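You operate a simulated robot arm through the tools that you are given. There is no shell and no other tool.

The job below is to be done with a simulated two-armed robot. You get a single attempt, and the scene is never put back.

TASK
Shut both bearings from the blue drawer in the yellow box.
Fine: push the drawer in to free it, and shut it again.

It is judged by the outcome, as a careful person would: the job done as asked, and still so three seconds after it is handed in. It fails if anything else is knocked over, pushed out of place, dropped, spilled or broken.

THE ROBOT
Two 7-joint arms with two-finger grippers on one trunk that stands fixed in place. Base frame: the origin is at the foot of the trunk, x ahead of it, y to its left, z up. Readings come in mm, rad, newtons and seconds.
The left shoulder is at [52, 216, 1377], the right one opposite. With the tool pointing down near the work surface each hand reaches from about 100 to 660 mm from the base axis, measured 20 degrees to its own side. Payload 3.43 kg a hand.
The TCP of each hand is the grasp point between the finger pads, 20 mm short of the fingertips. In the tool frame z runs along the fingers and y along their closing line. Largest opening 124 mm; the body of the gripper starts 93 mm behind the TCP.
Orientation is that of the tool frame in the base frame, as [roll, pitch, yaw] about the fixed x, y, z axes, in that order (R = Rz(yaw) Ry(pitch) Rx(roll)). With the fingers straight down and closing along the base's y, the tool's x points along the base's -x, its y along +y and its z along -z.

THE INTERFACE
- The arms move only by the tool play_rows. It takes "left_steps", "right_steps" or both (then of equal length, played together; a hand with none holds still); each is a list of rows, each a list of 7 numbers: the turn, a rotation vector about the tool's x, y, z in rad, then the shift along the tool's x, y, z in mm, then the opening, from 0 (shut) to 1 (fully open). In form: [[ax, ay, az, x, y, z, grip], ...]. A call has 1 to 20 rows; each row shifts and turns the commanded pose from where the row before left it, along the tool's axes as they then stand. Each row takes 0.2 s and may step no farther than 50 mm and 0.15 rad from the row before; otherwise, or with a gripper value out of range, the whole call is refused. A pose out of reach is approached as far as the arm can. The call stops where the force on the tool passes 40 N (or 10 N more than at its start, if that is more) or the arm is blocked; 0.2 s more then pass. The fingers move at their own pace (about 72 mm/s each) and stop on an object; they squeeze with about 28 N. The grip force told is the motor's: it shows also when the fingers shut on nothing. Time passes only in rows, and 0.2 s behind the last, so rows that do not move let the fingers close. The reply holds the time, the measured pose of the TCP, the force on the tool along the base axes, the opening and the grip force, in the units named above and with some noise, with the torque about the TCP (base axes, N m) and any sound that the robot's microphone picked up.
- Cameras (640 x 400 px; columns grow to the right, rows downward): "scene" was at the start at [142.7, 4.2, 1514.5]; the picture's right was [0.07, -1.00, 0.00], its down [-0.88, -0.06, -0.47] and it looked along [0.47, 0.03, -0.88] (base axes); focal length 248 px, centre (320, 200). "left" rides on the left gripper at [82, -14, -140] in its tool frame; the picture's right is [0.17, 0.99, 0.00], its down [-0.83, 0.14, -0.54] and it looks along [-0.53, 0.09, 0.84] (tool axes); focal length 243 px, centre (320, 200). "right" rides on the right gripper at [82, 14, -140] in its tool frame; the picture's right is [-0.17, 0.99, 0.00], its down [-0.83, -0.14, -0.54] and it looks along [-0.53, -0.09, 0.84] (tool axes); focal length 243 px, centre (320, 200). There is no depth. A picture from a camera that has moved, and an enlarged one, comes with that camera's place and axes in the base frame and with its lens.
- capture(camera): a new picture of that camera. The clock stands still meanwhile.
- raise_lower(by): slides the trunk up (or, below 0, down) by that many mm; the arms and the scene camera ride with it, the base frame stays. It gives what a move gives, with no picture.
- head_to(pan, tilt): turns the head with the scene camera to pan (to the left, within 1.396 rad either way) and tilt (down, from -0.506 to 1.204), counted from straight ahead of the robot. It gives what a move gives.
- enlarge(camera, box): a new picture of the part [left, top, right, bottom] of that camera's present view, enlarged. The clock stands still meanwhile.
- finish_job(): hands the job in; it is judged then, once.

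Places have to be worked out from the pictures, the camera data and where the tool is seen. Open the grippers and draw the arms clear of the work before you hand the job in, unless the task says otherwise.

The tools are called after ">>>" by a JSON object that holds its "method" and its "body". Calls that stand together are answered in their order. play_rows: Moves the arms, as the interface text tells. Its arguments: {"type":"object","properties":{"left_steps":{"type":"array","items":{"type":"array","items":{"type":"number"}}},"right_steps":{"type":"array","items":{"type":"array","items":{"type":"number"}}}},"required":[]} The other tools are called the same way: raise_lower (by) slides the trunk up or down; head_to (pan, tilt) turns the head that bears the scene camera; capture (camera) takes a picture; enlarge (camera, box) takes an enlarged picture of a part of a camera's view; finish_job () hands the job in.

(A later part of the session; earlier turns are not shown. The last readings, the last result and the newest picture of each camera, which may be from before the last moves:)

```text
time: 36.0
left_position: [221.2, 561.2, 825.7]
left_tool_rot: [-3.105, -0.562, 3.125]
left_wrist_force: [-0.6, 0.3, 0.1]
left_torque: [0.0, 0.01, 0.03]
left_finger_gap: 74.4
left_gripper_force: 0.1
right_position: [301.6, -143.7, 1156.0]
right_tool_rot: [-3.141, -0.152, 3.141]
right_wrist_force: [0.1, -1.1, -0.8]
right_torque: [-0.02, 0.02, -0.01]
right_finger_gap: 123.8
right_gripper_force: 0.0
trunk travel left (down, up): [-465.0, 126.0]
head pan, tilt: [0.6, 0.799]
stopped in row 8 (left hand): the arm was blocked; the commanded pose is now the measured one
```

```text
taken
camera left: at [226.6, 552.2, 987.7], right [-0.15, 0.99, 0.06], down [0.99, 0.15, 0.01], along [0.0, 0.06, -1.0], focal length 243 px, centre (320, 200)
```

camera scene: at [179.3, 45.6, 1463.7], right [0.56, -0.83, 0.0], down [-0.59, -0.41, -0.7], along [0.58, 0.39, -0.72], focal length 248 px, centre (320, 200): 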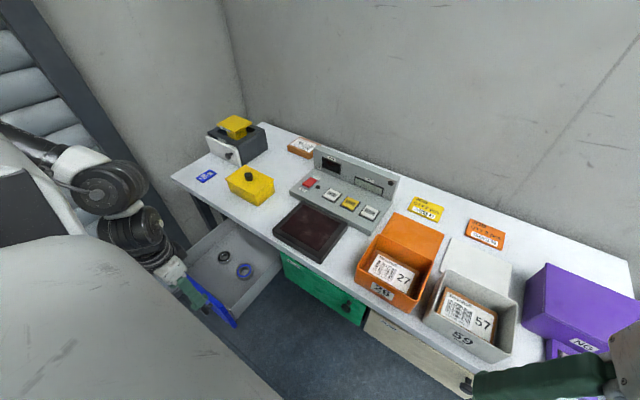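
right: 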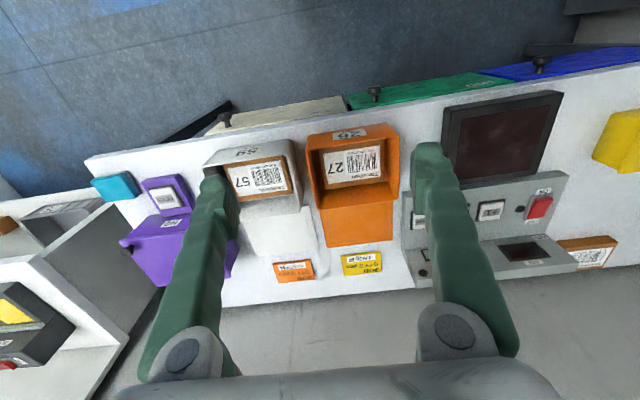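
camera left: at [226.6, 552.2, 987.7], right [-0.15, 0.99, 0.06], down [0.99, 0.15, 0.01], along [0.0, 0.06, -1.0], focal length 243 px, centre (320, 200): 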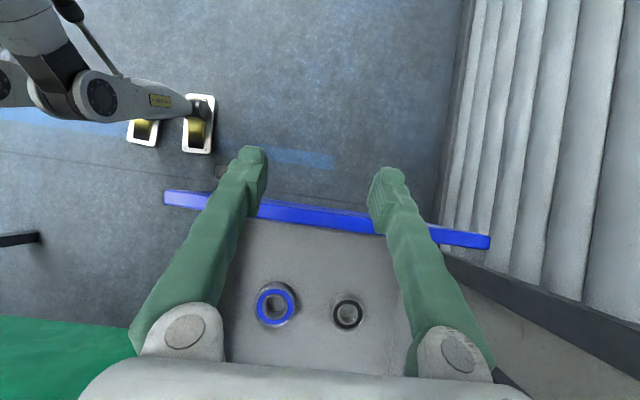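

The arm was blocked with the hand tilted, though the tool itself feels no force. I look with the scene camera at what the arm is doing.

>>> {"method": "head_to", "body": {"pan": 0.9, "tilt": 0.7}}

>>> {"method": "capture", "body": {"camera": "scene"}}

>>> {"method": "capture", "body": {"camera": "right"}}

```text
time: 36.8
left_position: [221.4, 561.8, 825.7]
left_tool_rot: [-3.103, -0.563, 3.126]
left_wrist_force: [-0.1, 0.4, -0.1]
left_torque: [-0.02, 0.02, -0.03]
left_finger_gap: 74.7
left_gripper_force: 0.1
right_position: [302.2, -143.2, 1155.3]
right_tool_rot: [3.141, -0.152, 3.141]
right_wrist_force: [0.0, -0.8, -0.8]
right_torque: [-0.03, 0.01, 0.02]
right_finger_gap: 123.7
right_gripper_force: 0.1
trunk travel left (down, up): [-465.0, 126.0]
head pan, tilt: [0.901, 0.7]
```

```text
taken
camera scene: at [165.3, 66.4, 1472.0], right [0.78, -0.62, 0.0], down [-0.4, -0.5, -0.76], along [0.48, 0.6, -0.64], focal length 248 px, centre (320, 200)
```

scene: 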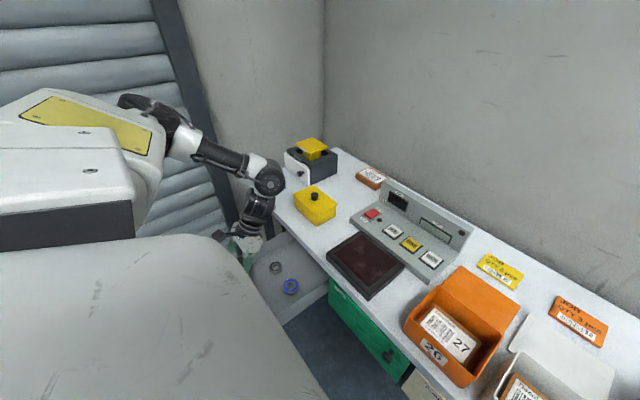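

```text
taken
camera right: at [241.8, -129.2, 1306.3], right [0.16, 0.99, -0.03], down [0.9, -0.14, 0.41], along [0.4, -0.09, -0.91], focal length 243 px, centre (320, 200)
```

right: 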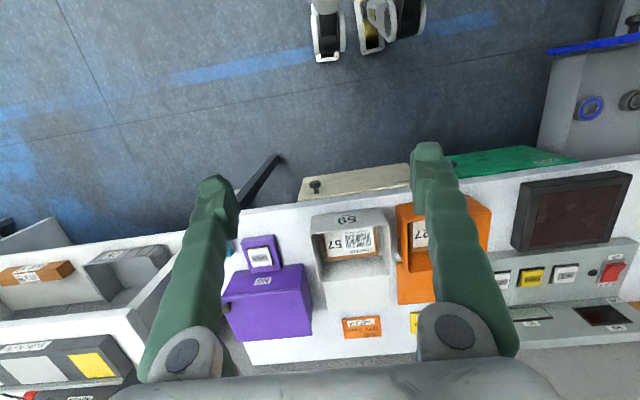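

The arm seems to have ended in an awkward wrist configuration rather than against an object. I try turning the hand back toward vertical in small steps.

>>> {"method": "play_rows", "body": {"left_steps": [[0, -0.1, 0, 0, 0, 0, 0.6], [0, -0.1, 0, 0, 0, 0, 0.6], [0, 0, 0, 0, 0, 0, 0.6]]}}

```text
time: 37.6
left_position: [222.9, 559.7, 825.8]
left_tool_rot: [-3.108, -0.36, 3.136]
left_wrist_force: [0.0, -0.6, -0.7]
left_torque: [0.0, 0.01, -0.04]
left_finger_gap: 74.5
left_gripper_force: 0.1
right_position: [301.9, -143.6, 1154.8]
right_tool_rot: [-3.141, -0.153, -3.14]
right_wrist_force: [0.1, 0.0, 0.4]
right_torque: [0.03, 0.06, -0.01]
right_finger_gap: 124.2
right_gripper_force: 0.1
trunk travel left (down, up): [-465.0, 126.0]
head pan, tilt: [0.901, 0.7]
```

It rotates freely. I finish squaring the hand, then go forward at constant height in moderate steps.

>>> {"method": "play_rows", "body": {"left_steps": [[0, -0.12, 0, 0, 0, 0, 0.6], [0, -0.12, 0, 0, 0, 0, 0.6], [-0.033, -0.12, 0, 0, 0, 0, 0.6], [0, 0, 0, -20, 0, 0, 0.6], [0, 0, 0, -20, 0, 0, 0.6], [0, 0, 0, 0, 0, 0, 0.6]]}}

```text
time: 39.0
left_position: [259.2, 559.9, 825.9]
left_tool_rot: [3.141, -0.002, -3.138]
left_wrist_force: [0.0, -0.3, 0.8]
left_torque: [0.01, 0.01, 0.02]
left_finger_gap: 74.5
left_gripper_force: 0.0
right_position: [301.0, -143.1, 1155.8]
right_tool_rot: [-3.14, -0.152, 3.14]
right_wrist_force: [-0.7, -0.4, -0.3]
right_torque: [0.01, 0.0, 0.01]
right_finger_gap: 124.1
right_gripper_force: 0.1
trunk travel left (down, up): [-465.0, 126.0]
head pan, tilt: [0.901, 0.7]
```

Working now. I go forward to x≈380, staying before the table edge, then rise.

>>> {"method": "play_rows", "body": {"left_steps": [[0, 0, 0, -30, 0, 0, 0.6], [0, 0, 0, -30, 0, 0, 0.6], [0, 0, 0, -30, 0, 0, 0.6], [0, 0, 0, -30, 0, 0, 0.6], [0, 0, 0, 0, 5, -35, 0.6], [0, 0, 0, 0, 5, -40, 0.6], [0, 0, 0, 0, 10, -40, 0.6], [0, 0, 0, -20, 10, -40, 0.6], [0, 0, 0, 0, 0, 0, 0.6]]}}

>>> {"method": "capture", "body": {"camera": "left"}}

```text
time: 41.2
left_position: [263.6, 566.6, 867.3]
left_tool_rot: [-3.08, -0.362, 3.12]
left_wrist_force: [0.4, -0.5, 0.0]
left_torque: [0.01, 0.0, 0.02]
left_finger_gap: 74.2
left_gripper_force: 0.0
right_position: [301.2, -143.3, 1155.0]
right_tool_rot: [-3.141, -0.152, 3.142]
right_wrist_force: [0.7, 0.1, 0.1]
right_torque: [-0.02, -0.03, -0.01]
right_finger_gap: 124.1
right_gripper_force: 0.0
trunk travel left (down, up): [-465.0, 126.0]
head pan, tilt: [0.901, 0.7]
stopped in row 9 (left hand): the arm was blocked; the commanded pose is now the measured one
```

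```text
taken
camera left: at [236.4, 562.8, 1026.9], right [-0.15, 0.99, 0.0], down [0.97, 0.15, 0.2], along [0.2, 0.03, -0.98], focal length 243 px, centre (320, 200)
```

left: 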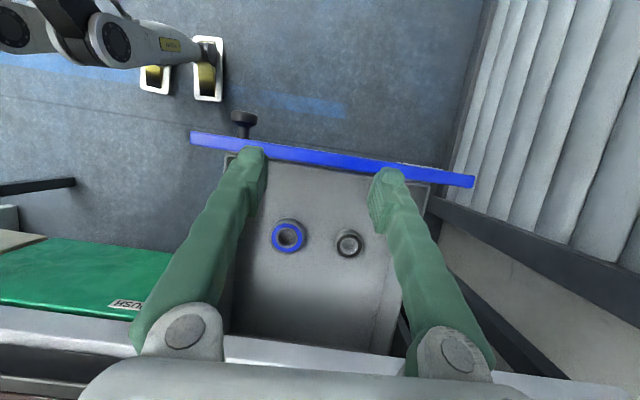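

Blocked again on going forward. I take a closer look at the forearm against the bench.

>>> {"method": "head_to", "body": {"pan": 1.1, "tilt": 0.6}}

>>> {"method": "capture", "body": {"camera": "scene"}}

>>> {"method": "enlarge", "body": {"camera": "scene", "box": [200, 80, 440, 280]}}

```text
time: 42.0
left_position: [263.6, 567.2, 867.5]
left_tool_rot: [-3.082, -0.362, 3.119]
left_wrist_force: [-0.3, 1.2, 0.1]
left_torque: [-0.01, 0.0, 0.01]
left_finger_gap: 74.3
left_gripper_force: 0.0
right_position: [302.4, -143.1, 1155.5]
right_tool_rot: [-3.142, -0.152, -3.141]
right_wrist_force: [0.5, -0.7, -0.1]
right_torque: [-0.03, 0.02, -0.01]
right_finger_gap: 124.1
right_gripper_force: 0.1
trunk travel left (down, up): [-465.0, 126.0]
head pan, tilt: [1.1, 0.6]
```

```text
taken
camera scene: at [153.1, 78.6, 1480.6], right [0.89, -0.45, 0.0], down [-0.26, -0.5, -0.82], along [0.37, 0.73, -0.57], focal length 248 px, centre (320, 200)
```

scene: 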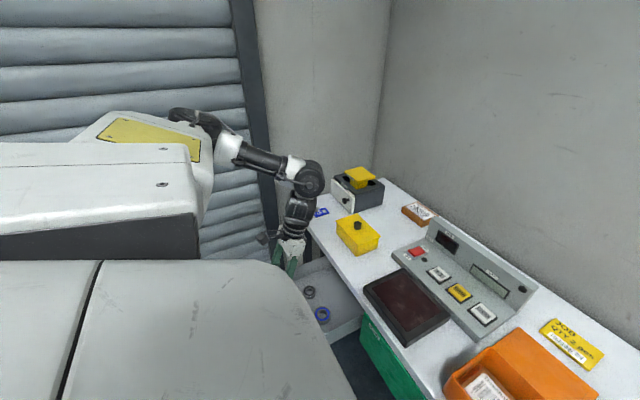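

```text
2.00 times, centred on (320, 180) of scene
camera zoom: at [153.1, 78.6, 1480.6], right [0.89, -0.45, 0.0], down [-0.26, -0.5, -0.82], along [0.37, 0.73, -0.57], focal length 496 px, centre (320, 240)
```

zoom: 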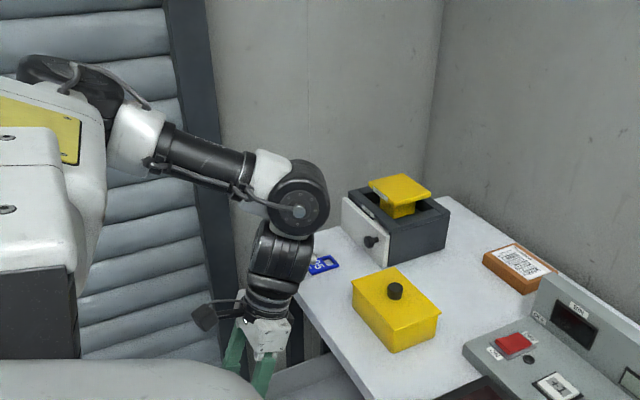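

Nothing solid is touching the hand, so this looks like a joint limit of the arm's posture. I square the hand again and test small forward steps to find where it lags.

>>> {"method": "play_rows", "body": {"left_steps": [[0, -0.12, 0, 0, 0, 0, 0.6], [0, -0.12, 0, 0, 0, 0, 0.6], [-0.06, -0.12, 0, 0, 0, 0, 0.6], [0, 0, 0, 0, 0, 0, 0.6]]}}

>>> {"method": "play_rows", "body": {"left_steps": [[0, 0, 0, -15, 0, 0, 0.6], [0, 0, 0, -15, 0, 0, 0.6], [0, 0, 0, 0, 0, 0, 0.6]]}}

```text
time: 43.0
left_position: [263.6, 566.6, 866.2]
left_tool_rot: [3.139, -0.002, 3.138]
left_wrist_force: [-0.4, 0.5, -0.7]
left_torque: [-0.01, -0.02, 0.0]
left_finger_gap: 74.5
left_gripper_force: 0.1
right_position: [301.6, -142.9, 1156.6]
right_tool_rot: [3.141, -0.153, 3.141]
right_wrist_force: [0.2, 0.1, 0.9]
right_torque: [-0.02, -0.01, 0.03]
right_finger_gap: 123.9
right_gripper_force: 0.1
trunk travel left (down, up): [-465.0, 126.0]
head pan, tilt: [1.1, 0.6]
```

```text
time: 43.8
left_position: [295.0, 568.5, 865.4]
left_tool_rot: [3.139, -0.003, 3.137]
left_wrist_force: [0.4, 0.0, -0.5]
left_torque: [-0.02, -0.01, -0.01]
left_finger_gap: 74.4
left_gripper_force: 0.1
right_position: [301.7, -143.9, 1154.8]
right_tool_rot: [3.141, -0.152, 3.14]
right_wrist_force: [0.5, 0.0, 0.7]
right_torque: [-0.03, 0.02, 0.01]
right_finger_gap: 123.8
right_gripper_force: 0.0
trunk travel left (down, up): [-465.0, 126.0]
head pan, tilt: [1.1, 0.6]
```

Fine up to x=295. I continue with slower steps.

>>> {"method": "play_rows", "body": {"left_steps": [[0, 0, 0, -12, 0, 0, 0.6], [0, 0, 0, -12, 0, 0, 0.6], [0, 0, 0, -12, 0, 0, 0.6], [0, 0, 0, 0, 0, 0, 0.6]]}}

>>> {"method": "play_rows", "body": {"left_steps": [[0, 0, 0, -12, 0, 0, 0.6], [0, 0, 0, -12, 0, 0, 0.6], [0, 0, 0, -12, 0, 0, 0.6], [0, 0, 0, 0, 0, 0, 0.6]]}}

```text
time: 44.8
left_position: [331.6, 564.5, 866.5]
left_tool_rot: [3.138, -0.005, 3.139]
left_wrist_force: [0.2, 0.1, -0.3]
left_torque: [0.01, 0.0, -0.03]
left_finger_gap: 74.5
left_gripper_force: 0.1
right_position: [302.7, -142.2, 1156.2]
right_tool_rot: [-3.142, -0.153, 3.141]
right_wrist_force: [0.1, -0.7, 0.0]
right_torque: [-0.01, -0.01, 0.0]
right_finger_gap: 124.0
right_gripper_force: 0.0
trunk travel left (down, up): [-465.0, 126.0]
head pan, tilt: [1.1, 0.6]
```

```text
time: 45.8
left_position: [366.4, 566.4, 865.6]
left_tool_rot: [3.14, -0.003, 3.135]
left_wrist_force: [0.2, -0.5, -0.6]
left_torque: [0.03, -0.02, 0.02]
left_finger_gap: 74.3
left_gripper_force: 0.0
right_position: [301.7, -142.7, 1155.9]
right_tool_rot: [3.14, -0.151, 3.141]
right_wrist_force: [-0.5, -0.7, -0.3]
right_torque: [0.0, -0.02, 0.01]
right_finger_gap: 124.2
right_gripper_force: 0.1
trunk travel left (down, up): [-465.0, 126.0]
head pan, tilt: [1.1, 0.6]
```

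Slow steps pass without trouble, so it was a speed issue near the body. I rise and move on toward the yellow box for a look.

>>> {"method": "play_rows", "body": {"left_steps": [[0, 0, 0, -12, 5, -15, 0.6], [0, 0, 0, -12, 5, -15, 0.6], [0, 0, 0, -12, 5, -15, 0.6], [0, 0, 0, -12, 5, -15, 0.6], [0, 0, 0, -15, 5, -15, 0.6], [0, 0, 0, -15, 5, -15, 0.6], [0, 0, 0, -15, 5, -15, 0.6], [0, 0, 0, 0, 0, 0, 0.6]]}}

>>> {"method": "capture", "body": {"camera": "left"}}

```text
time: 47.5
left_position: [457.6, 602.6, 969.5]
left_tool_rot: [3.14, -0.002, 3.136]
left_wrist_force: [0.8, 0.5, 0.4]
left_torque: [-0.01, 0.0, -0.03]
left_finger_gap: 74.3
left_gripper_force: 0.0
right_position: [301.4, -142.8, 1154.8]
right_tool_rot: [-3.141, -0.151, 3.141]
right_wrist_force: [1.0, -0.1, -0.2]
right_torque: [0.0, 0.01, -0.01]
right_finger_gap: 124.1
right_gripper_force: 0.1
trunk travel left (down, up): [-465.0, 126.0]
head pan, tilt: [1.1, 0.6]
```

```text
taken
camera left: at [376.0, 588.9, 1108.8], right [-0.16, 0.99, 0.0], down [0.83, 0.13, 0.54], along [0.53, 0.09, -0.84], focal length 243 px, centre (320, 200)
```

left: 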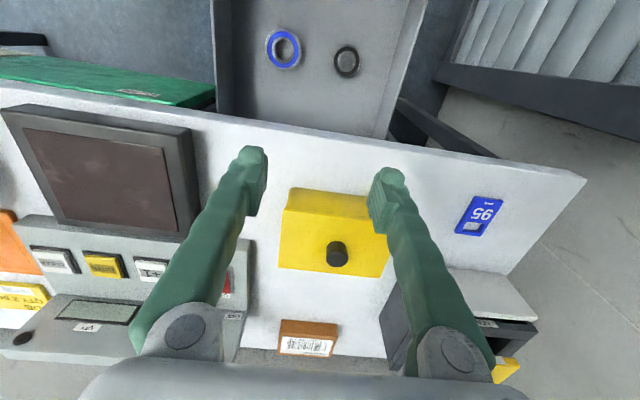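

>>> {"method": "enlarge", "body": {"camera": "left", "box": [240, 150, 420, 300]}}

>>> {"method": "enlarge", "body": {"camera": "scene", "box": [290, 150, 420, 280]}}

```text
2.67 times, centred on (330, 225) of left
camera zoom: at [376.0, 588.9, 1108.8], right [-0.16, 0.99, 0.0], down [0.83, 0.13, 0.54], along [0.53, 0.09, -0.84], focal length 647 px, centre (293, 133)
```

zoom: 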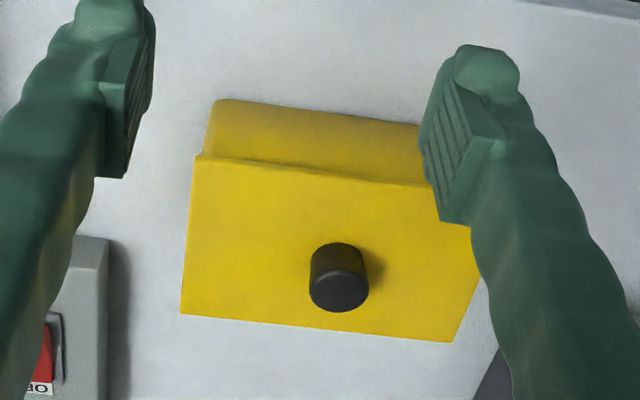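

```text
3.08 times, centred on (355, 215) of scene
camera zoom: at [152.2, 79.0, 1480.7], right [0.89, -0.45, 0.0], down [-0.26, -0.5, -0.83], along [0.37, 0.74, -0.56], focal length 763 px, centre (212, 154)
```

zoom: 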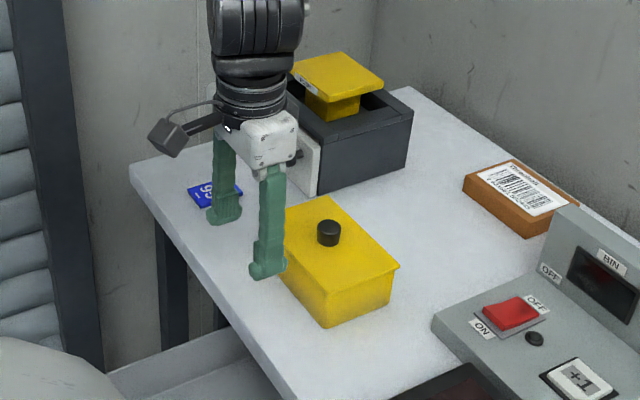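

The lid is a thin overhanging plate (x 551–657, y 574–728, top z≈862) with a cylindrical knob at its centre (601, 650), top z≈886. I move above the knob.

>>> {"method": "play_rows", "body": {"left_steps": [[0, 0, 0, -24, 8, 5, 0.6], [0, 0, 0, -24, 8, 5, 0.6], [0, 0, 0, -24, 8, 5, 0.6], [0, 0, 0, -24, 8, 5, 0.6], [0, 0, 0, -24, 8, 5, 0.6], [0, 0, 0, -23.4, 7.9, 5, 0.6], [0, 0, 0, 0, 0, 0, 0.6]]}}

>>> {"method": "capture", "body": {"camera": "left"}}

```text
time: 49.1
left_position: [605.1, 648.0, 941.8]
left_tool_rot: [3.14, -0.001, 3.137]
left_wrist_force: [-0.2, 0.7, 0.4]
left_torque: [0.02, -0.02, -0.03]
left_finger_gap: 74.4
left_gripper_force: 0.1
right_position: [300.8, -142.5, 1155.4]
right_tool_rot: [-3.141, -0.151, 3.142]
right_wrist_force: [0.0, 0.4, 1.0]
right_torque: [0.01, 0.0, -0.04]
right_finger_gap: 123.9
right_gripper_force: 0.2
trunk travel left (down, up): [-465.0, 126.0]
head pan, tilt: [1.1, 0.6]
```

```text
taken
camera left: at [522.2, 636.0, 1081.7], right [-0.16, 0.99, 0.0], down [0.83, 0.13, 0.54], along [0.53, 0.09, -0.84], focal length 243 px, centre (320, 200)
```

left: 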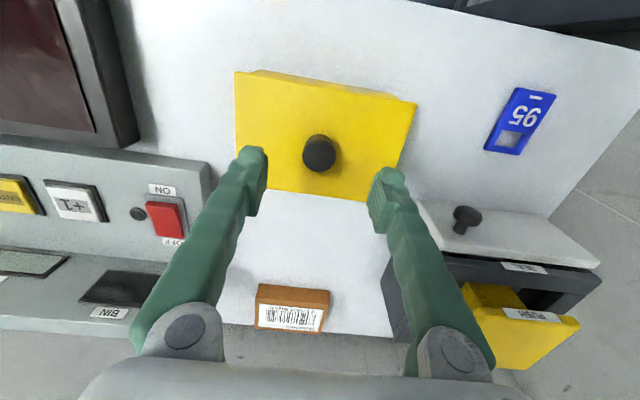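

The hand is above the lid, knob estimated at (597, 649). I adjust by 7 mm, descend to z≈885 and close on the knob.

>>> {"method": "play_rows", "body": {"left_steps": [[0, 0, 0, 7, 1, 19, 0.6], [0, 0, 0, 0, 0, 19, 0.6], [0, 0, 0, 0, 0, 17, 0.6], [0, 0, 0, 0, 0, 0, 0.3], [0, 0, 0, 0, 0, 0, 0], [0, 0, 0, 0, 0, 0, 0], [0, 0, 0, 0, 0, 0, 0]]}}

>>> {"method": "capture", "body": {"camera": "left"}}

```text
time: 50.8
left_position: [596.2, 649.5, 885.8]
left_tool_rot: [3.14, -0.003, 3.137]
left_wrist_force: [0.6, -0.5, 0.5]
left_torque: [0.0, 0.03, 0.0]
left_finger_gap: 26.1
left_gripper_force: 28.1
right_position: [301.3, -144.1, 1155.2]
right_tool_rot: [3.14, -0.151, -3.141]
right_wrist_force: [0.5, 0.5, -0.5]
right_torque: [0.01, -0.01, 0.02]
right_finger_gap: 124.1
right_gripper_force: 0.0
trunk travel left (down, up): [-465.0, 126.0]
head pan, tilt: [1.1, 0.6]
heard: snap
```

```text
taken
camera left: at [514.0, 635.9, 1024.9], right [-0.16, 0.99, 0.0], down [0.83, 0.13, 0.54], along [0.53, 0.09, -0.84], focal length 243 px, centre (320, 200)
```

left: 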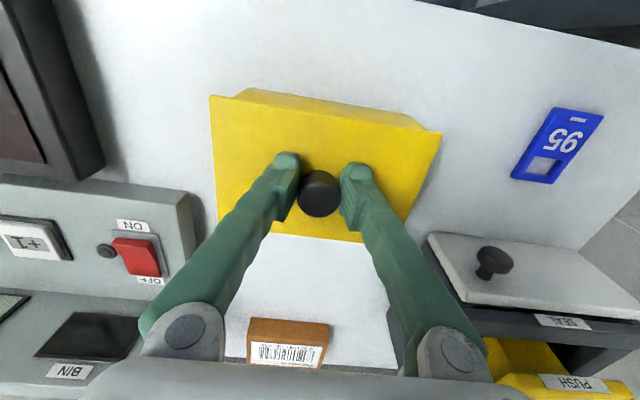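

The knob is held (26 mm) and a snap was heard, perhaps a catch on the lid. I lift gently by a few mm and check the force.

>>> {"method": "play_rows", "body": {"left_steps": [[0, 0, 0, 0, 0, -3, 0], [0, 0, 0, 0, 0, -4, 0], [0, 0, 0, 0, 0, -5, 0], [0, 0, 0, 0, 0, 0, 0]]}}

>>> {"method": "capture", "body": {"camera": "left"}}

>>> {"method": "enlarge", "body": {"camera": "scene", "box": [290, 150, 420, 280]}}

```text
time: 51.8
left_position: [597.3, 647.9, 897.9]
left_tool_rot: [-3.141, -0.003, 3.136]
left_wrist_force: [-0.1, -0.3, 0.1]
left_torque: [0.0, 0.01, -0.02]
left_finger_gap: 26.2
left_gripper_force: 28.4
right_position: [302.1, -142.5, 1156.8]
right_tool_rot: [-3.141, -0.152, -3.14]
right_wrist_force: [-0.3, -0.5, 0.2]
right_torque: [-0.02, -0.01, -0.01]
right_finger_gap: 124.1
right_gripper_force: 0.1
trunk travel left (down, up): [-465.0, 126.0]
head pan, tilt: [1.1, 0.6]
```

```text
taken
camera left: at [514.9, 635.5, 1038.0], right [-0.16, 0.99, 0.0], down [0.83, 0.13, 0.54], along [0.53, 0.09, -0.84], focal length 243 px, centre (320, 200)
```

left: 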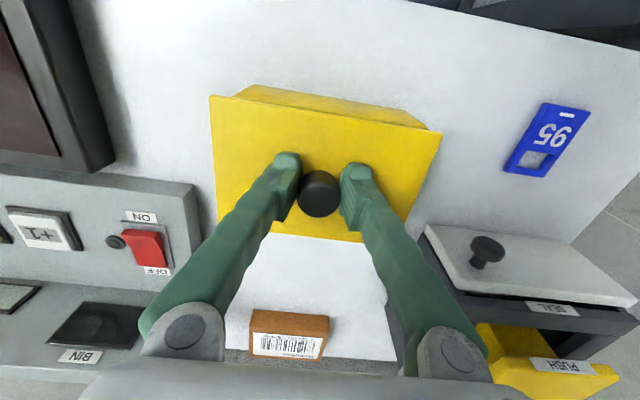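

```text
3.08 times, centred on (355, 215) of scene
camera zoom: at [152.7, 78.9, 1480.6], right [0.89, -0.45, 0.0], down [-0.26, -0.5, -0.83], along [0.37, 0.74, -0.56], focal length 763 px, centre (212, 154)
```

zoom: 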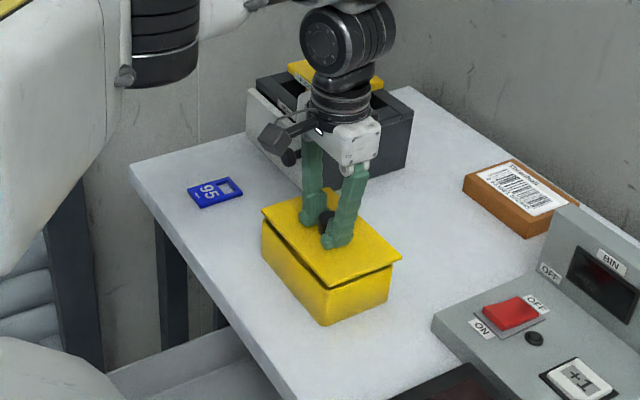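

It is a lift-off lid. I lift it 75 mm more and look inside the box.

>>> {"method": "play_rows", "body": {"left_steps": [[0, 0, 0, 0, 0, -15, 0], [0, 0, 0, 0, 0, -20, 0], [0, 0, 0, 0, 0, -20, 0], [0, 0, 0, 0, 0, -20, 0], [0, 0, 0, 0, 0, 0, 0]]}}

>>> {"method": "enlarge", "body": {"camera": "scene", "box": [290, 150, 420, 280]}}

>>> {"method": "capture", "body": {"camera": "left"}}

```text
time: 53.0
left_position: [596.4, 648.0, 973.2]
left_tool_rot: [3.14, -0.006, 3.137]
left_wrist_force: [0.4, -0.1, -0.9]
left_torque: [-0.02, -0.02, -0.02]
left_finger_gap: 26.1
left_gripper_force: 28.5
right_position: [302.4, -142.9, 1155.4]
right_tool_rot: [-3.14, -0.154, -3.141]
right_wrist_force: [-0.1, 0.2, 0.4]
right_torque: [-0.04, 0.0, 0.0]
right_finger_gap: 124.3
right_gripper_force: 0.0
trunk travel left (down, up): [-465.0, 126.0]
head pan, tilt: [1.1, 0.6]
```

```text
3.08 times, centred on (355, 215) of scene
camera zoom: at [153.0, 79.2, 1480.6], right [0.89, -0.45, 0.0], down [-0.26, -0.5, -0.82], along [0.37, 0.73, -0.57], focal length 763 px, centre (212, 154)
```

zoom: 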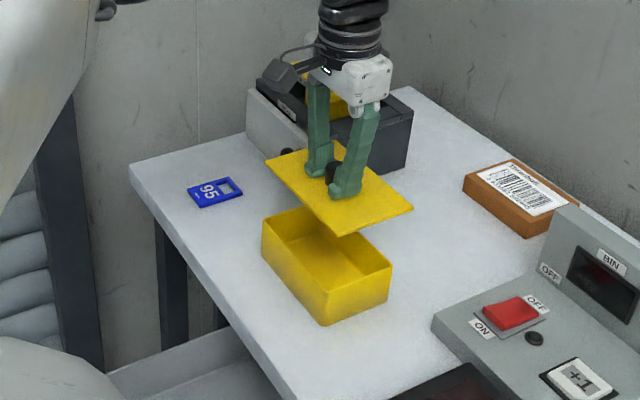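

```text
taken
camera left: at [515.6, 632.8, 1113.2], right [-0.16, 0.99, 0.0], down [0.83, 0.13, 0.54], along [0.53, 0.09, -0.84], focal length 243 px, centre (320, 200)
```

left: 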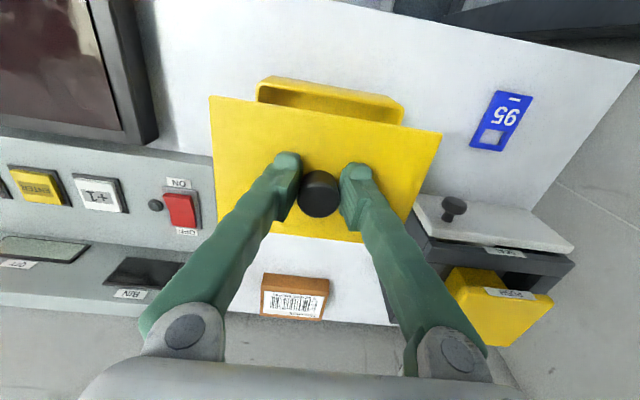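

The box is empty and open. I bring the lid forward 103 mm to set it on the table strip just in front of the box.

>>> {"method": "play_rows", "body": {"left_steps": [[0, 0, 0, 20, 0, 0, 0], [0, 0, 0, 20, 0, 0, 0], [0, 0, 0, 20, 0, 0, 0], [0, 0, 0, 20, 0, 0, 0], [0, 0, 0, 22, 0, 0, 0], [0, 0, 0, 0, 0, 25, 0], [0, 0, 0, 0, 0, 25, 0], [0, 0, 0, 0, 0, 25, 0], [0, 0, 0, 0, 0, 20, 0], [0, 0, 0, 0, 0, 20, 0], [0, 0, 0, 0, 0, 0, 0]]}}

>>> {"method": "capture", "body": {"camera": "left"}}

>>> {"method": "capture", "body": {"camera": "scene"}}

```text
time: 55.4
left_position: [493.7, 650.6, 859.1]
left_tool_rot: [3.139, -0.003, 3.137]
left_wrist_force: [-0.4, 0.5, 0.1]
left_torque: [-0.02, 0.01, 0.01]
left_finger_gap: 25.8
left_gripper_force: 28.1
right_position: [300.9, -143.0, 1155.7]
right_tool_rot: [3.141, -0.152, 3.14]
right_wrist_force: [0.2, 0.2, -0.1]
right_torque: [-0.03, 0.0, 0.03]
right_finger_gap: 123.8
right_gripper_force: 0.1
trunk travel left (down, up): [-465.0, 126.0]
head pan, tilt: [1.1, 0.6]
```

```text
taken
camera left: at [411.8, 635.9, 998.6], right [-0.16, 0.99, 0.0], down [0.83, 0.13, 0.54], along [0.53, 0.09, -0.84], focal length 243 px, centre (320, 200)
```

left: 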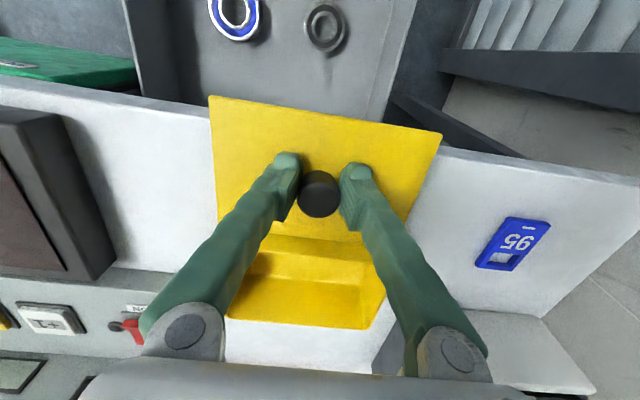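

```text
taken
camera scene: at [152.5, 78.5, 1480.7], right [0.89, -0.45, 0.0], down [-0.26, -0.5, -0.83], along [0.37, 0.74, -0.56], focal length 248 px, centre (320, 200)
```

scene: 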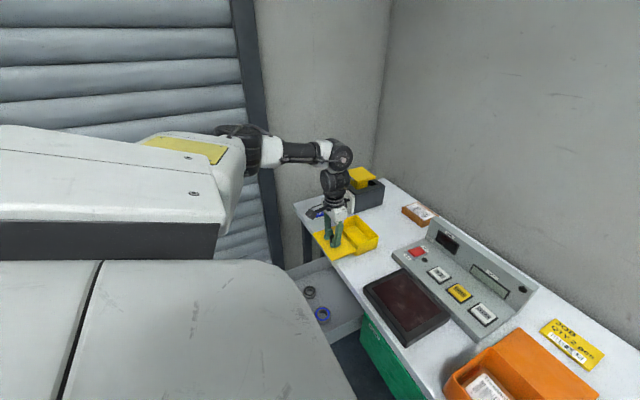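

Before lowering further I check the clearance between lid and box.

>>> {"method": "enlarge", "body": {"camera": "left", "box": [190, 80, 460, 340]}}

>>> {"method": "enlarge", "body": {"camera": "scene", "box": [280, 170, 400, 280]}}

```text
1.54 times, centred on (325, 210) of left
camera zoom: at [411.8, 635.9, 998.6], right [-0.16, 0.99, 0.0], down [0.83, 0.13, 0.54], along [0.53, 0.09, -0.84], focal length 373 px, centre (312, 185)
```

zoom: 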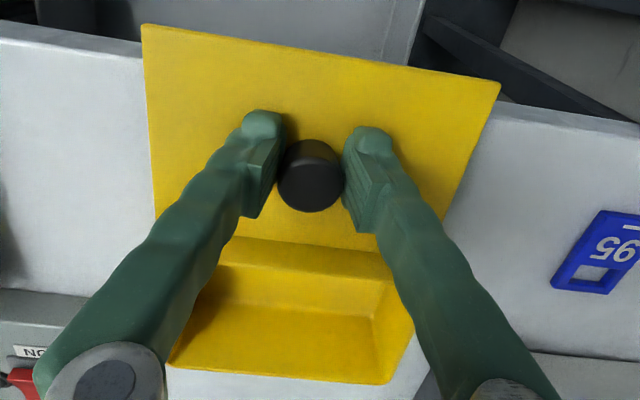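

```text
3.64 times, centred on (340, 225) of scene
camera zoom: at [152.5, 78.5, 1480.7], right [0.89, -0.45, 0.0], down [-0.26, -0.5, -0.83], along [0.37, 0.74, -0.56], focal length 902 px, centre (247, 109)
```

zoom: 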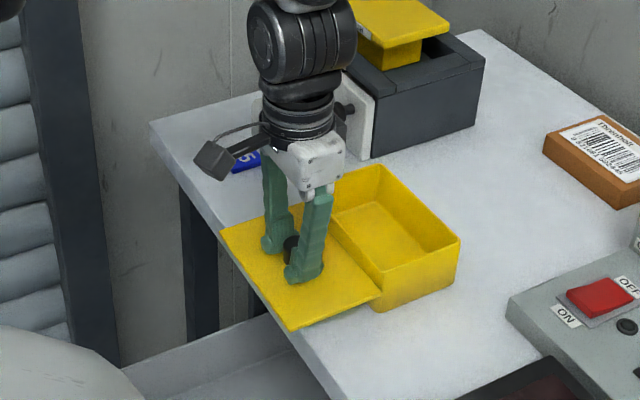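

Lid spans x 449–550 with about 5 mm to the box rim, good. I lower it onto the table gently until touch.

>>> {"method": "play_rows", "body": {"left_steps": [[0, 0, 0, 0, 0, 8, 0], [0, 0, 0, 0, 0, 6, 0], [0, 0, 0, 0, 0, 3, 0], [0, 0, 0, 0, 0, 2, 0], [0, 0, 0, 0, 0, 0, 0]]}}

```text
time: 56.5
left_position: [493.8, 650.1, 839.9]
left_tool_rot: [3.14, -0.003, 3.137]
left_wrist_force: [0.8, -1.3, 0.1]
left_torque: [-0.02, 0.02, 0.01]
left_finger_gap: 25.9
left_gripper_force: 28.2
right_position: [301.0, -142.9, 1155.0]
right_tool_rot: [3.141, -0.153, 3.141]
right_wrist_force: [0.1, -0.9, 0.9]
right_torque: [-0.01, 0.02, -0.01]
right_finger_gap: 124.0
right_gripper_force: 0.1
trunk travel left (down, up): [-465.0, 126.0]
head pan, tilt: [1.1, 0.6]
```

No contact yet; I go down in 1–1.5 mm steps.

>>> {"method": "play_rows", "body": {"left_steps": [[0, 0, 0, 0, 0, 1.5, 0], [0, 0, 0, 0, 0, 1, 0], [0, 0, 0, 0, 0, 0, 0]]}}

>>> {"method": "play_rows", "body": {"left_steps": [[0, 0, 0, 0, 0, 1, 0], [0, 0, 0, 0, 0, 1, 0], [0, 0, 0, 0, 0, 0, 0]]}}

```text
time: 57.4
left_position: [493.6, 650.3, 836.6]
left_tool_rot: [3.141, -0.003, 3.137]
left_wrist_force: [0.4, 0.0, -0.9]
left_torque: [0.03, -0.01, 0.01]
left_finger_gap: 26.2
left_gripper_force: 27.9
right_position: [301.6, -142.9, 1155.5]
right_tool_rot: [-3.14, -0.152, 3.141]
right_wrist_force: [0.2, 0.8, -1.0]
right_torque: [-0.05, -0.02, 0.01]
right_finger_gap: 124.0
right_gripper_force: 0.1
trunk travel left (down, up): [-465.0, 126.0]
head pan, tilt: [1.1, 0.6]
```

```text
time: 58.1
left_position: [493.2, 651.3, 835.4]
left_tool_rot: [3.139, -0.003, 3.137]
left_wrist_force: [-0.6, 0.1, -0.9]
left_torque: [0.02, 0.04, -0.01]
left_finger_gap: 25.9
left_gripper_force: 27.8
right_position: [302.4, -142.8, 1155.7]
right_tool_rot: [-3.141, -0.153, 3.14]
right_wrist_force: [0.2, 0.1, -0.8]
right_torque: [0.03, 0.01, 0.0]
right_finger_gap: 124.1
right_gripper_force: 0.0
trunk travel left (down, up): [-465.0, 126.0]
head pan, tilt: [1.1, 0.6]
```

>>> {"method": "play_rows", "body": {"left_steps": [[0, 0, 0, 0, 0, 1, 0], [0, 0, 0, 0, 0, 1, 0], [0, 0, 0, 0, 0, 1, 0], [0, 0, 0, 0, 0, 0, 0]]}}

>>> {"method": "enlarge", "body": {"camera": "scene", "box": [280, 170, 400, 280]}}

```text
time: 59.1
left_position: [492.4, 649.5, 831.3]
left_tool_rot: [3.14, -0.004, 3.137]
left_wrist_force: [0.2, 1.0, 0.1]
left_torque: [0.04, 0.03, -0.04]
left_finger_gap: 25.9
left_gripper_force: 27.7
right_position: [302.4, -142.2, 1156.2]
right_tool_rot: [-3.141, -0.153, -3.142]
right_wrist_force: [-0.7, -0.1, -0.2]
right_torque: [0.01, -0.01, 0.01]
right_finger_gap: 124.0
right_gripper_force: 0.0
trunk travel left (down, up): [-465.0, 126.0]
head pan, tilt: [1.1, 0.6]
```

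```text
3.64 times, centred on (340, 225) of scene
camera zoom: at [152.6, 78.8, 1480.6], right [0.89, -0.45, 0.0], down [-0.26, -0.5, -0.83], along [0.37, 0.74, -0.56], focal length 902 px, centre (247, 109)
```

zoom: 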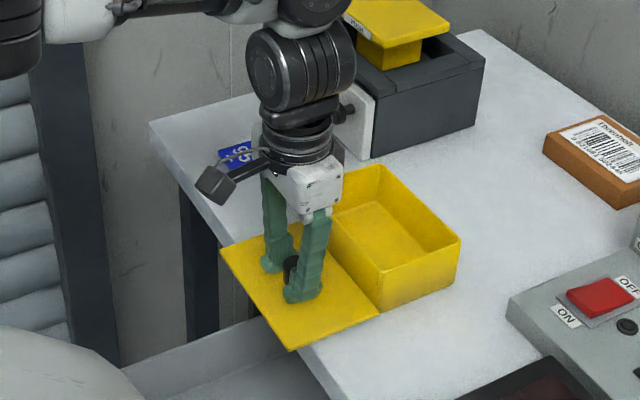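

Still no contact; I keep lowering in 1 mm steps.

>>> {"method": "play_rows", "body": {"left_steps": [[0, 0, 0, 0, 0, 1, 0], [0, 0, 0, 0, 0, 1, 0], [0, 0, 0, 0, 0, 0, 0]]}}

>>> {"method": "play_rows", "body": {"left_steps": [[0, 0, 0, 0, 0, 1, 0], [0, 0, 0, 0, 0, 1, 0], [0, 0, 0, 0, 0, 0, 0]]}}

```text
time: 60.0
left_position: [494.1, 650.4, 829.5]
left_tool_rot: [3.14, -0.005, 3.136]
left_wrist_force: [-0.9, 0.3, -0.8]
left_torque: [0.01, 0.03, 0.01]
left_finger_gap: 26.1
left_gripper_force: 27.6
right_position: [302.1, -142.1, 1154.7]
right_tool_rot: [-3.142, -0.15, 3.141]
right_wrist_force: [0.1, -0.3, -0.1]
right_torque: [0.02, 0.02, 0.0]
right_finger_gap: 124.0
right_gripper_force: 0.2
trunk travel left (down, up): [-465.0, 126.0]
head pan, tilt: [1.1, 0.6]
```

```text
time: 60.8
left_position: [494.5, 651.4, 828.0]
left_tool_rot: [3.14, -0.005, 3.136]
left_wrist_force: [-0.6, 1.1, 0.1]
left_torque: [0.03, -0.01, -0.03]
left_finger_gap: 26.0
left_gripper_force: 28.0
right_position: [302.7, -142.6, 1155.4]
right_tool_rot: [3.141, -0.152, -3.142]
right_wrist_force: [0.3, 0.1, 0.0]
right_torque: [-0.04, -0.01, 0.01]
right_finger_gap: 123.8
right_gripper_force: 0.0
trunk travel left (down, up): [-465.0, 126.0]
head pan, tilt: [1.1, 0.6]
```

I look from the hand camera and scene to judge the remaining gap.

>>> {"method": "enlarge", "body": {"camera": "left", "box": [190, 60, 460, 340]}}

>>> {"method": "enlarge", "body": {"camera": "scene", "box": [300, 200, 370, 270]}}

```text
1.43 times, centred on (325, 200) of left
camera zoom: at [412.3, 636.4, 967.8], right [-0.16, 0.99, 0.0], down [0.83, 0.13, 0.54], along [0.53, 0.09, -0.84], focal length 347 px, centre (313, 200)
```

zoom: 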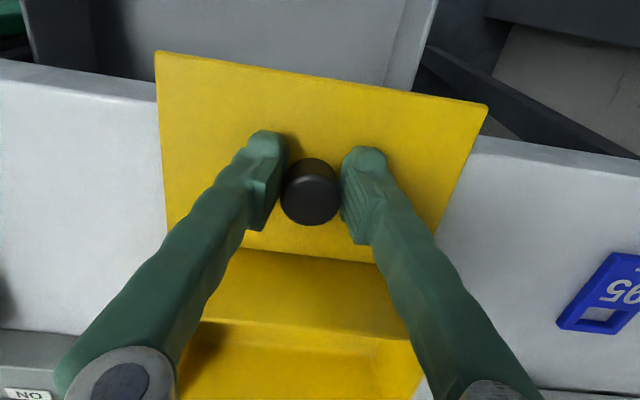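

```text
5.71 times, centred on (335, 235) of scene
camera zoom: at [152.7, 78.8, 1480.6], right [0.89, -0.45, 0.0], down [-0.26, -0.5, -0.83], along [0.37, 0.74, -0.56], focal length 1418 px, centre (234, 0)
```

zoom: 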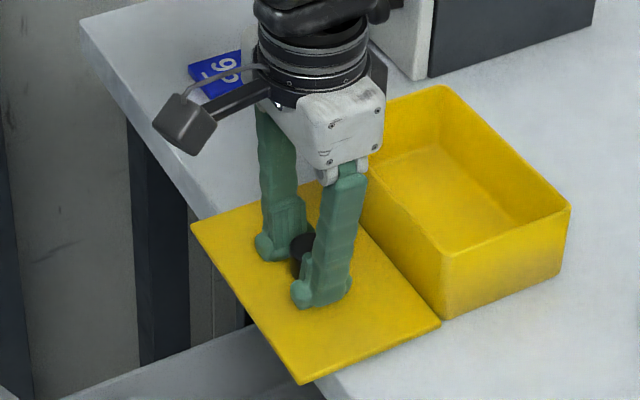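

Lid is close to the surface, overhanging the edge only slightly. I continue down in 1 mm steps watching the force.

>>> {"method": "play_rows", "body": {"left_steps": [[0, 0, 0, 0, 0, 1, 0], [0, 0, 0, 0, 0, 1, 0], [0, 0, 0, 0, 0, 0, 0]]}}

>>> {"method": "play_rows", "body": {"left_steps": [[0, 0, 0, 0, 0, 1, 0], [0, 0, 0, 0, 0, 1, 0], [0, 0, 0, 0, 0, 0, 0]]}}

>>> {"method": "play_rows", "body": {"left_steps": [[0, 0, 0, 0, 0, 1, 0], [0, 0, 0, 0, 0, 1, 0], [0, 0, 0, 0, 0, 0, 0]]}}

```text
time: 61.5
left_position: [492.2, 651.3, 824.0]
left_tool_rot: [3.14, -0.004, 3.137]
left_wrist_force: [0.0, 0.6, -0.2]
left_torque: [0.03, 0.0, 0.01]
left_finger_gap: 26.0
left_gripper_force: 28.4
right_position: [302.1, -144.0, 1155.7]
right_tool_rot: [-3.142, -0.152, 3.141]
right_wrist_force: [-0.4, -0.6, 0.3]
right_torque: [0.01, 0.02, -0.02]
right_finger_gap: 124.2
right_gripper_force: 0.1
trunk travel left (down, up): [-465.0, 126.0]
head pan, tilt: [1.1, 0.6]
```

```text
time: 62.4
left_position: [492.9, 649.6, 825.5]
left_tool_rot: [3.138, 0.001, 3.138]
left_wrist_force: [1.5, 4.7, 11.4]
left_torque: [-0.01, 0.18, -0.03]
left_finger_gap: 26.4
left_gripper_force: 27.7
right_position: [299.8, -143.4, 1156.2]
right_tool_rot: [-3.14, -0.151, 3.14]
right_wrist_force: [-0.1, 0.3, -0.4]
right_torque: [0.03, 0.0, -0.01]
right_finger_gap: 123.9
right_gripper_force: 0.1
trunk travel left (down, up): [-465.0, 126.0]
head pan, tilt: [1.1, 0.6]
```

```text
time: 63.1
left_position: [493.5, 649.1, 825.3]
left_tool_rot: [3.136, 0.001, 3.138]
left_wrist_force: [4.0, 8.3, 29.7]
left_torque: [0.04, 0.11, -0.05]
left_finger_gap: 25.9
left_gripper_force: 27.8
right_position: [300.3, -144.1, 1156.5]
right_tool_rot: [3.14, -0.15, 3.14]
right_wrist_force: [-0.4, 0.6, 0.2]
right_torque: [-0.02, 0.02, 0.02]
right_finger_gap: 123.8
right_gripper_force: 0.1
trunk travel left (down, up): [-465.0, 126.0]
head pan, tilt: [1.1, 0.6]
```

Contact: the lid rests on the table (table top therefore ≈ z 800). I ease off, open the fingers and rise clear.

>>> {"method": "play_rows", "body": {"left_steps": [[0, 0, 0, 0, 0, -2, 0], [0, 0, 0, 0, 0, 0, 0.3], [0, 0, 0, 0, 0, 0, 0.5], [0, 0, 0, 0, 0, 0, 0.5], [0, 0, 0, 0, 0, -20, 0.5], [0, 0, 0, 0, 0, -25, 0.5], [0, 0, 0, 0, 0, -25, 0.5], [0, 0, 0, 0, 0, -25, 0.5], [0, 0, 0, 0, 0, 0, 0.5]]}}

>>> {"method": "capture", "body": {"camera": "left"}}

>>> {"method": "capture", "body": {"camera": "scene"}}

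```text
time: 65.2
left_position: [493.0, 648.8, 916.8]
left_tool_rot: [3.141, -0.002, 3.138]
left_wrist_force: [0.6, -0.3, -0.4]
left_torque: [-0.03, 0.01, 0.03]
left_finger_gap: 62.0
left_gripper_force: 0.1
right_position: [301.8, -143.9, 1155.0]
right_tool_rot: [3.14, -0.151, 3.141]
right_wrist_force: [-0.5, 0.0, -0.8]
right_torque: [-0.01, 0.0, 0.02]
right_finger_gap: 124.0
right_gripper_force: 0.0
trunk travel left (down, up): [-465.0, 126.0]
head pan, tilt: [1.1, 0.6]
```

```text
taken
camera left: at [410.7, 634.8, 1057.2], right [-0.16, 0.99, 0.0], down [0.83, 0.13, 0.54], along [0.53, 0.09, -0.84], focal length 243 px, centre (320, 200)
```

left: 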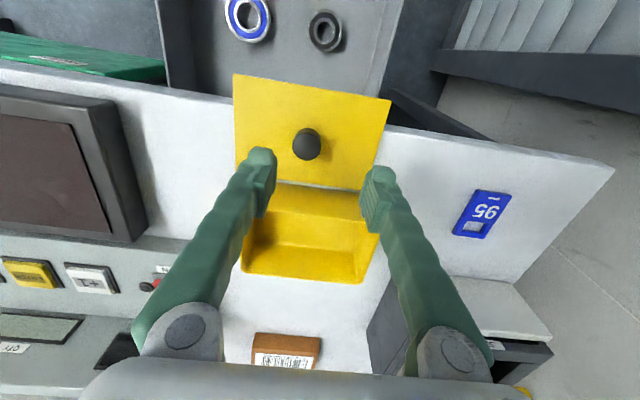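

```text
taken
camera scene: at [152.6, 78.9, 1480.6], right [0.89, -0.45, 0.0], down [-0.26, -0.5, -0.83], along [0.37, 0.74, -0.56], focal length 248 px, centre (320, 200)
```

scene: 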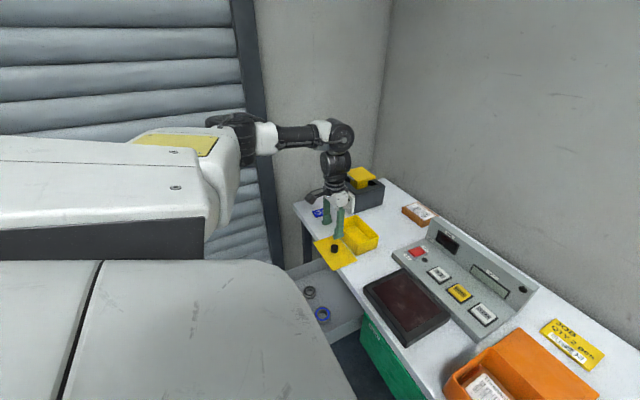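

The lid rests stably. Bearings triangulate to about (393, 642) for the black and (395, 529) for the blue, tops near z 614. I bring the hand back over the black one and lean it 0.3 rad so the wrist clears the table edge.

>>> {"method": "play_rows", "body": {"left_steps": [[0, 0, 0, 16, -1, 0, 0.6], [0, 0, 0, 17, -1, 0, 0.6], [0, 0, 0, 17, -1, 0, 0.6], [0, 0, 0, 17, -1, 0, 0.7], [0, 0, 0, 17, -1, 0, 0.7], [0, 0, 0, 16, -1, 0, 0.7], [0, -0.1, 0, 0, 0, 0, 0.7], [0, -0.1, 0, 0, 0, 0, 0.7], [0, -0.1, 0, 0, 0, 0, 0.7], [0, 0, 0, 0, 0, 0, 0.7]]}}

>>> {"method": "capture", "body": {"camera": "left"}}

```text
time: 67.3
left_position: [392.9, 644.8, 918.0]
left_tool_rot: [3.14, 0.296, 3.135]
left_wrist_force: [0.0, 0.0, -0.5]
left_torque: [-0.01, 0.01, 0.0]
left_finger_gap: 86.8
left_gripper_force: 0.0
right_position: [302.9, -142.6, 1155.8]
right_tool_rot: [-3.14, -0.153, -3.141]
right_wrist_force: [1.2, -0.8, 0.2]
right_torque: [-0.03, -0.04, 0.02]
right_finger_gap: 123.9
right_gripper_force: 0.0
trunk travel left (down, up): [-465.0, 126.0]
head pan, tilt: [1.1, 0.6]
```

```text
taken
camera left: at [274.1, 630.7, 1028.0], right [-0.15, 0.99, -0.05], down [0.64, 0.13, 0.76], along [0.76, 0.09, -0.65], focal length 243 px, centre (320, 200)
```

left: 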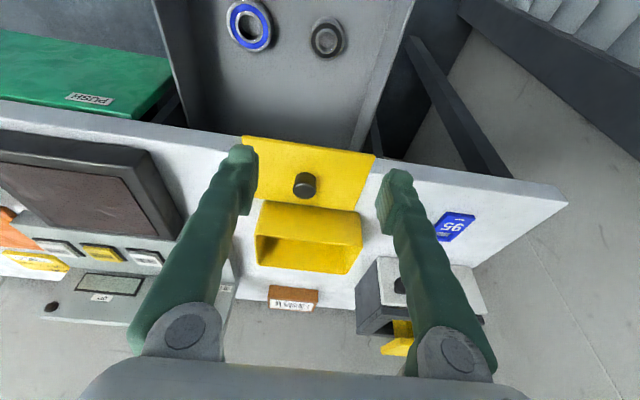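

I descend into the drawer in modest steps to z≈700 and look.

>>> {"method": "play_rows", "body": {"left_steps": [[0, 0, 0, 7.1, 0, 23, 0.7], [0, 0, 0, 7.1, 0, 23, 0.7], [0, 0, 0, 7.1, 0, 23, 0.7], [0, 0, 0, 7.1, 0, 23, 0.7], [0, 0, 0, 7.1, 0, 23, 0.7], [0, 0, 0, 7.1, 0, 23, 0.7], [0, 0, 0, 7.1, 0, 23, 0.7], [0, 0, 0, 7.1, 0, 23, 0.7], [0, 0, 0, 7.1, 0, 23, 0.7], [0, 0, 0, 0, 0, 0, 0.7]]}}

>>> {"method": "capture", "body": {"camera": "left"}}

>>> {"method": "capture", "body": {"camera": "scene"}}

```text
time: 69.5
left_position: [393.8, 648.2, 701.3]
left_tool_rot: [3.138, 0.297, 3.137]
left_wrist_force: [0.5, -0.4, 0.3]
left_torque: [-0.02, -0.02, -0.01]
left_finger_gap: 87.0
left_gripper_force: 0.0
right_position: [300.3, -143.2, 1156.7]
right_tool_rot: [3.141, -0.151, -3.141]
right_wrist_force: [-0.3, 0.8, -0.4]
right_torque: [0.0, 0.03, -0.03]
right_finger_gap: 123.9
right_gripper_force: 0.0
trunk travel left (down, up): [-465.0, 126.0]
head pan, tilt: [1.1, 0.6]
```

```text
taken
camera left: at [274.5, 633.9, 811.2], right [-0.15, 0.99, -0.05], down [0.64, 0.13, 0.76], along [0.76, 0.09, -0.65], focal length 243 px, centre (320, 200)
```

left: 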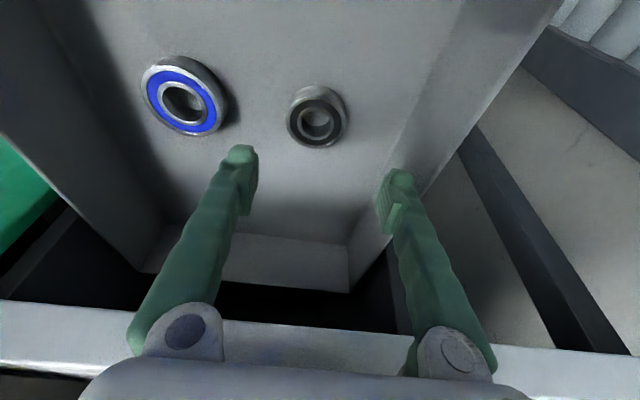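

```text
taken
camera scene: at [152.5, 78.4, 1480.7], right [0.89, -0.45, 0.0], down [-0.26, -0.5, -0.83], along [0.37, 0.74, -0.56], focal length 248 px, centre (320, 200)
```

scene: 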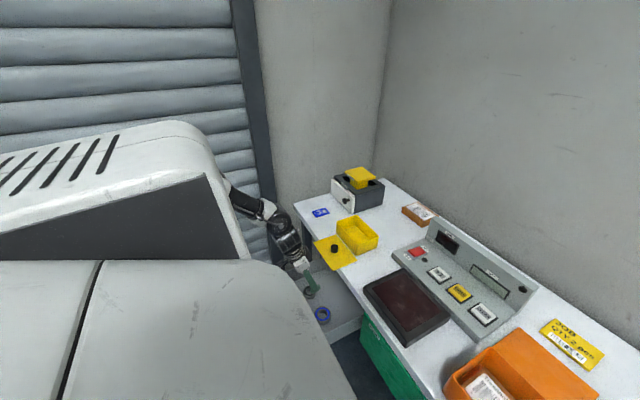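

Clear view: black bearing centre ≈ (391, 641), OD about 47 mm. I lower around it to TCP z≈626 and then check before closing.

>>> {"method": "play_rows", "body": {"left_steps": [[0, 0, 0, 8, -2.2, 20, 0.7], [0, 0, 0, 8, -2.2, 20, 0.7], [0, 0, 0, 8, -2.1, 20, 0.7], [0, 0, 0, 4.7, 0, 9.7, 0.7], [0, 0, 0, 0, 0, 0, 0.7]]}}

>>> {"method": "capture", "body": {"camera": "left"}}

```text
time: 70.8
left_position: [390.8, 640.5, 630.3]
left_tool_rot: [3.135, 0.302, 3.137]
left_wrist_force: [-0.1, 1.1, 28.7]
left_torque: [-1.08, 0.18, 0.01]
left_finger_gap: 87.7
left_gripper_force: 0.7
right_position: [300.5, -145.4, 1155.3]
right_tool_rot: [3.141, -0.151, -3.14]
right_wrist_force: [0.0, -0.9, 0.2]
right_torque: [0.0, -0.01, -0.01]
right_finger_gap: 123.9
right_gripper_force: 0.0
trunk travel left (down, up): [-465.0, 126.0]
head pan, tilt: [1.1, 0.6]
```

```text
taken
camera left: at [269.9, 626.0, 739.3], right [-0.15, 0.99, -0.04], down [0.63, 0.13, 0.76], along [0.76, 0.09, -0.65], focal length 243 px, centre (320, 200)
```

left: 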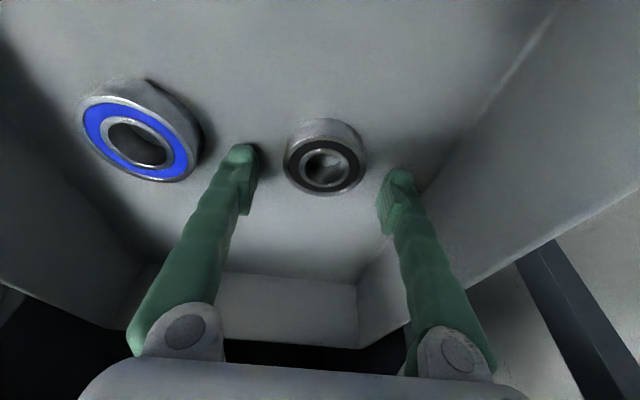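

Force shows a fingertip just touched the drawer floor (so floor ≈ z 606). I ease up 4 mm and look closely at the alignment.

>>> {"method": "play_rows", "body": {"left_steps": [[0, 0, 0, -1.5, 0, -5, 0.7], [0, 0, 0, 0, 0, 0, 0.7]]}}

>>> {"method": "enlarge", "body": {"camera": "left", "box": [200, 80, 440, 240]}}

>>> {"method": "enlarge", "body": {"camera": "scene", "box": [250, 200, 370, 340]}}

```text
time: 71.3
left_position: [385.1, 639.2, 631.8]
left_tool_rot: [3.139, 0.293, 3.135]
left_wrist_force: [-0.5, -0.3, -0.3]
left_torque: [-0.04, 0.02, 0.01]
left_finger_gap: 86.7
left_gripper_force: 0.0
right_position: [302.6, -144.3, 1154.6]
right_tool_rot: [-3.141, -0.152, -3.14]
right_wrist_force: [-0.3, 0.0, -0.3]
right_torque: [-0.01, 0.01, -0.01]
right_finger_gap: 123.9
right_gripper_force: 0.1
trunk travel left (down, up): [-465.0, 126.0]
head pan, tilt: [1.1, 0.6]
```

```text
2.50 times, centred on (320, 160) of left
camera zoom: at [267.0, 625.4, 741.2], right [-0.15, 0.99, -0.05], down [0.64, 0.13, 0.76], along [0.75, 0.09, -0.65], focal length 606 px, centre (320, 300)
```

zoom: 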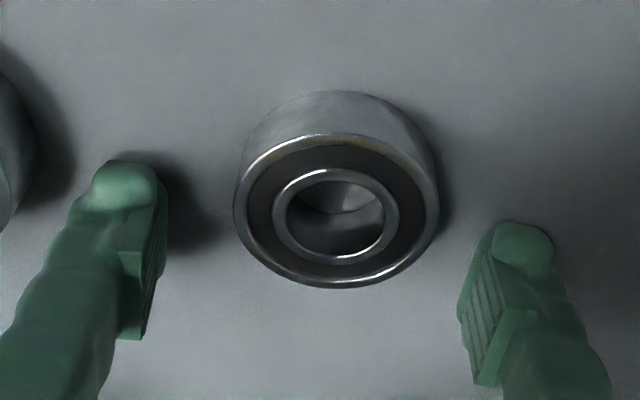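

```text
2.86 times, centred on (310, 270) of scene
camera zoom: at [152.6, 78.5, 1480.5], right [0.89, -0.45, 0.0], down [-0.26, -0.5, -0.83], along [0.37, 0.74, -0.56], focal length 709 px, centre (349, 0)
```

zoom: 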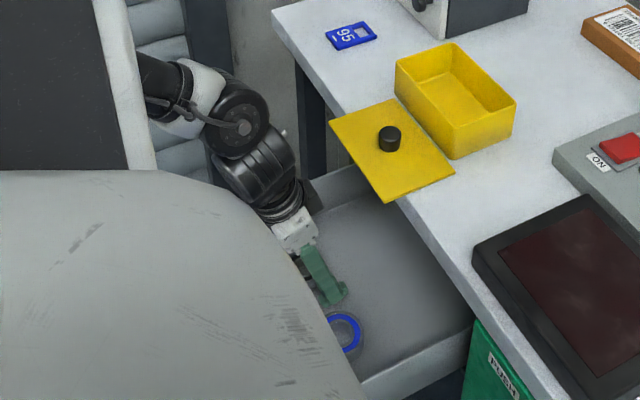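

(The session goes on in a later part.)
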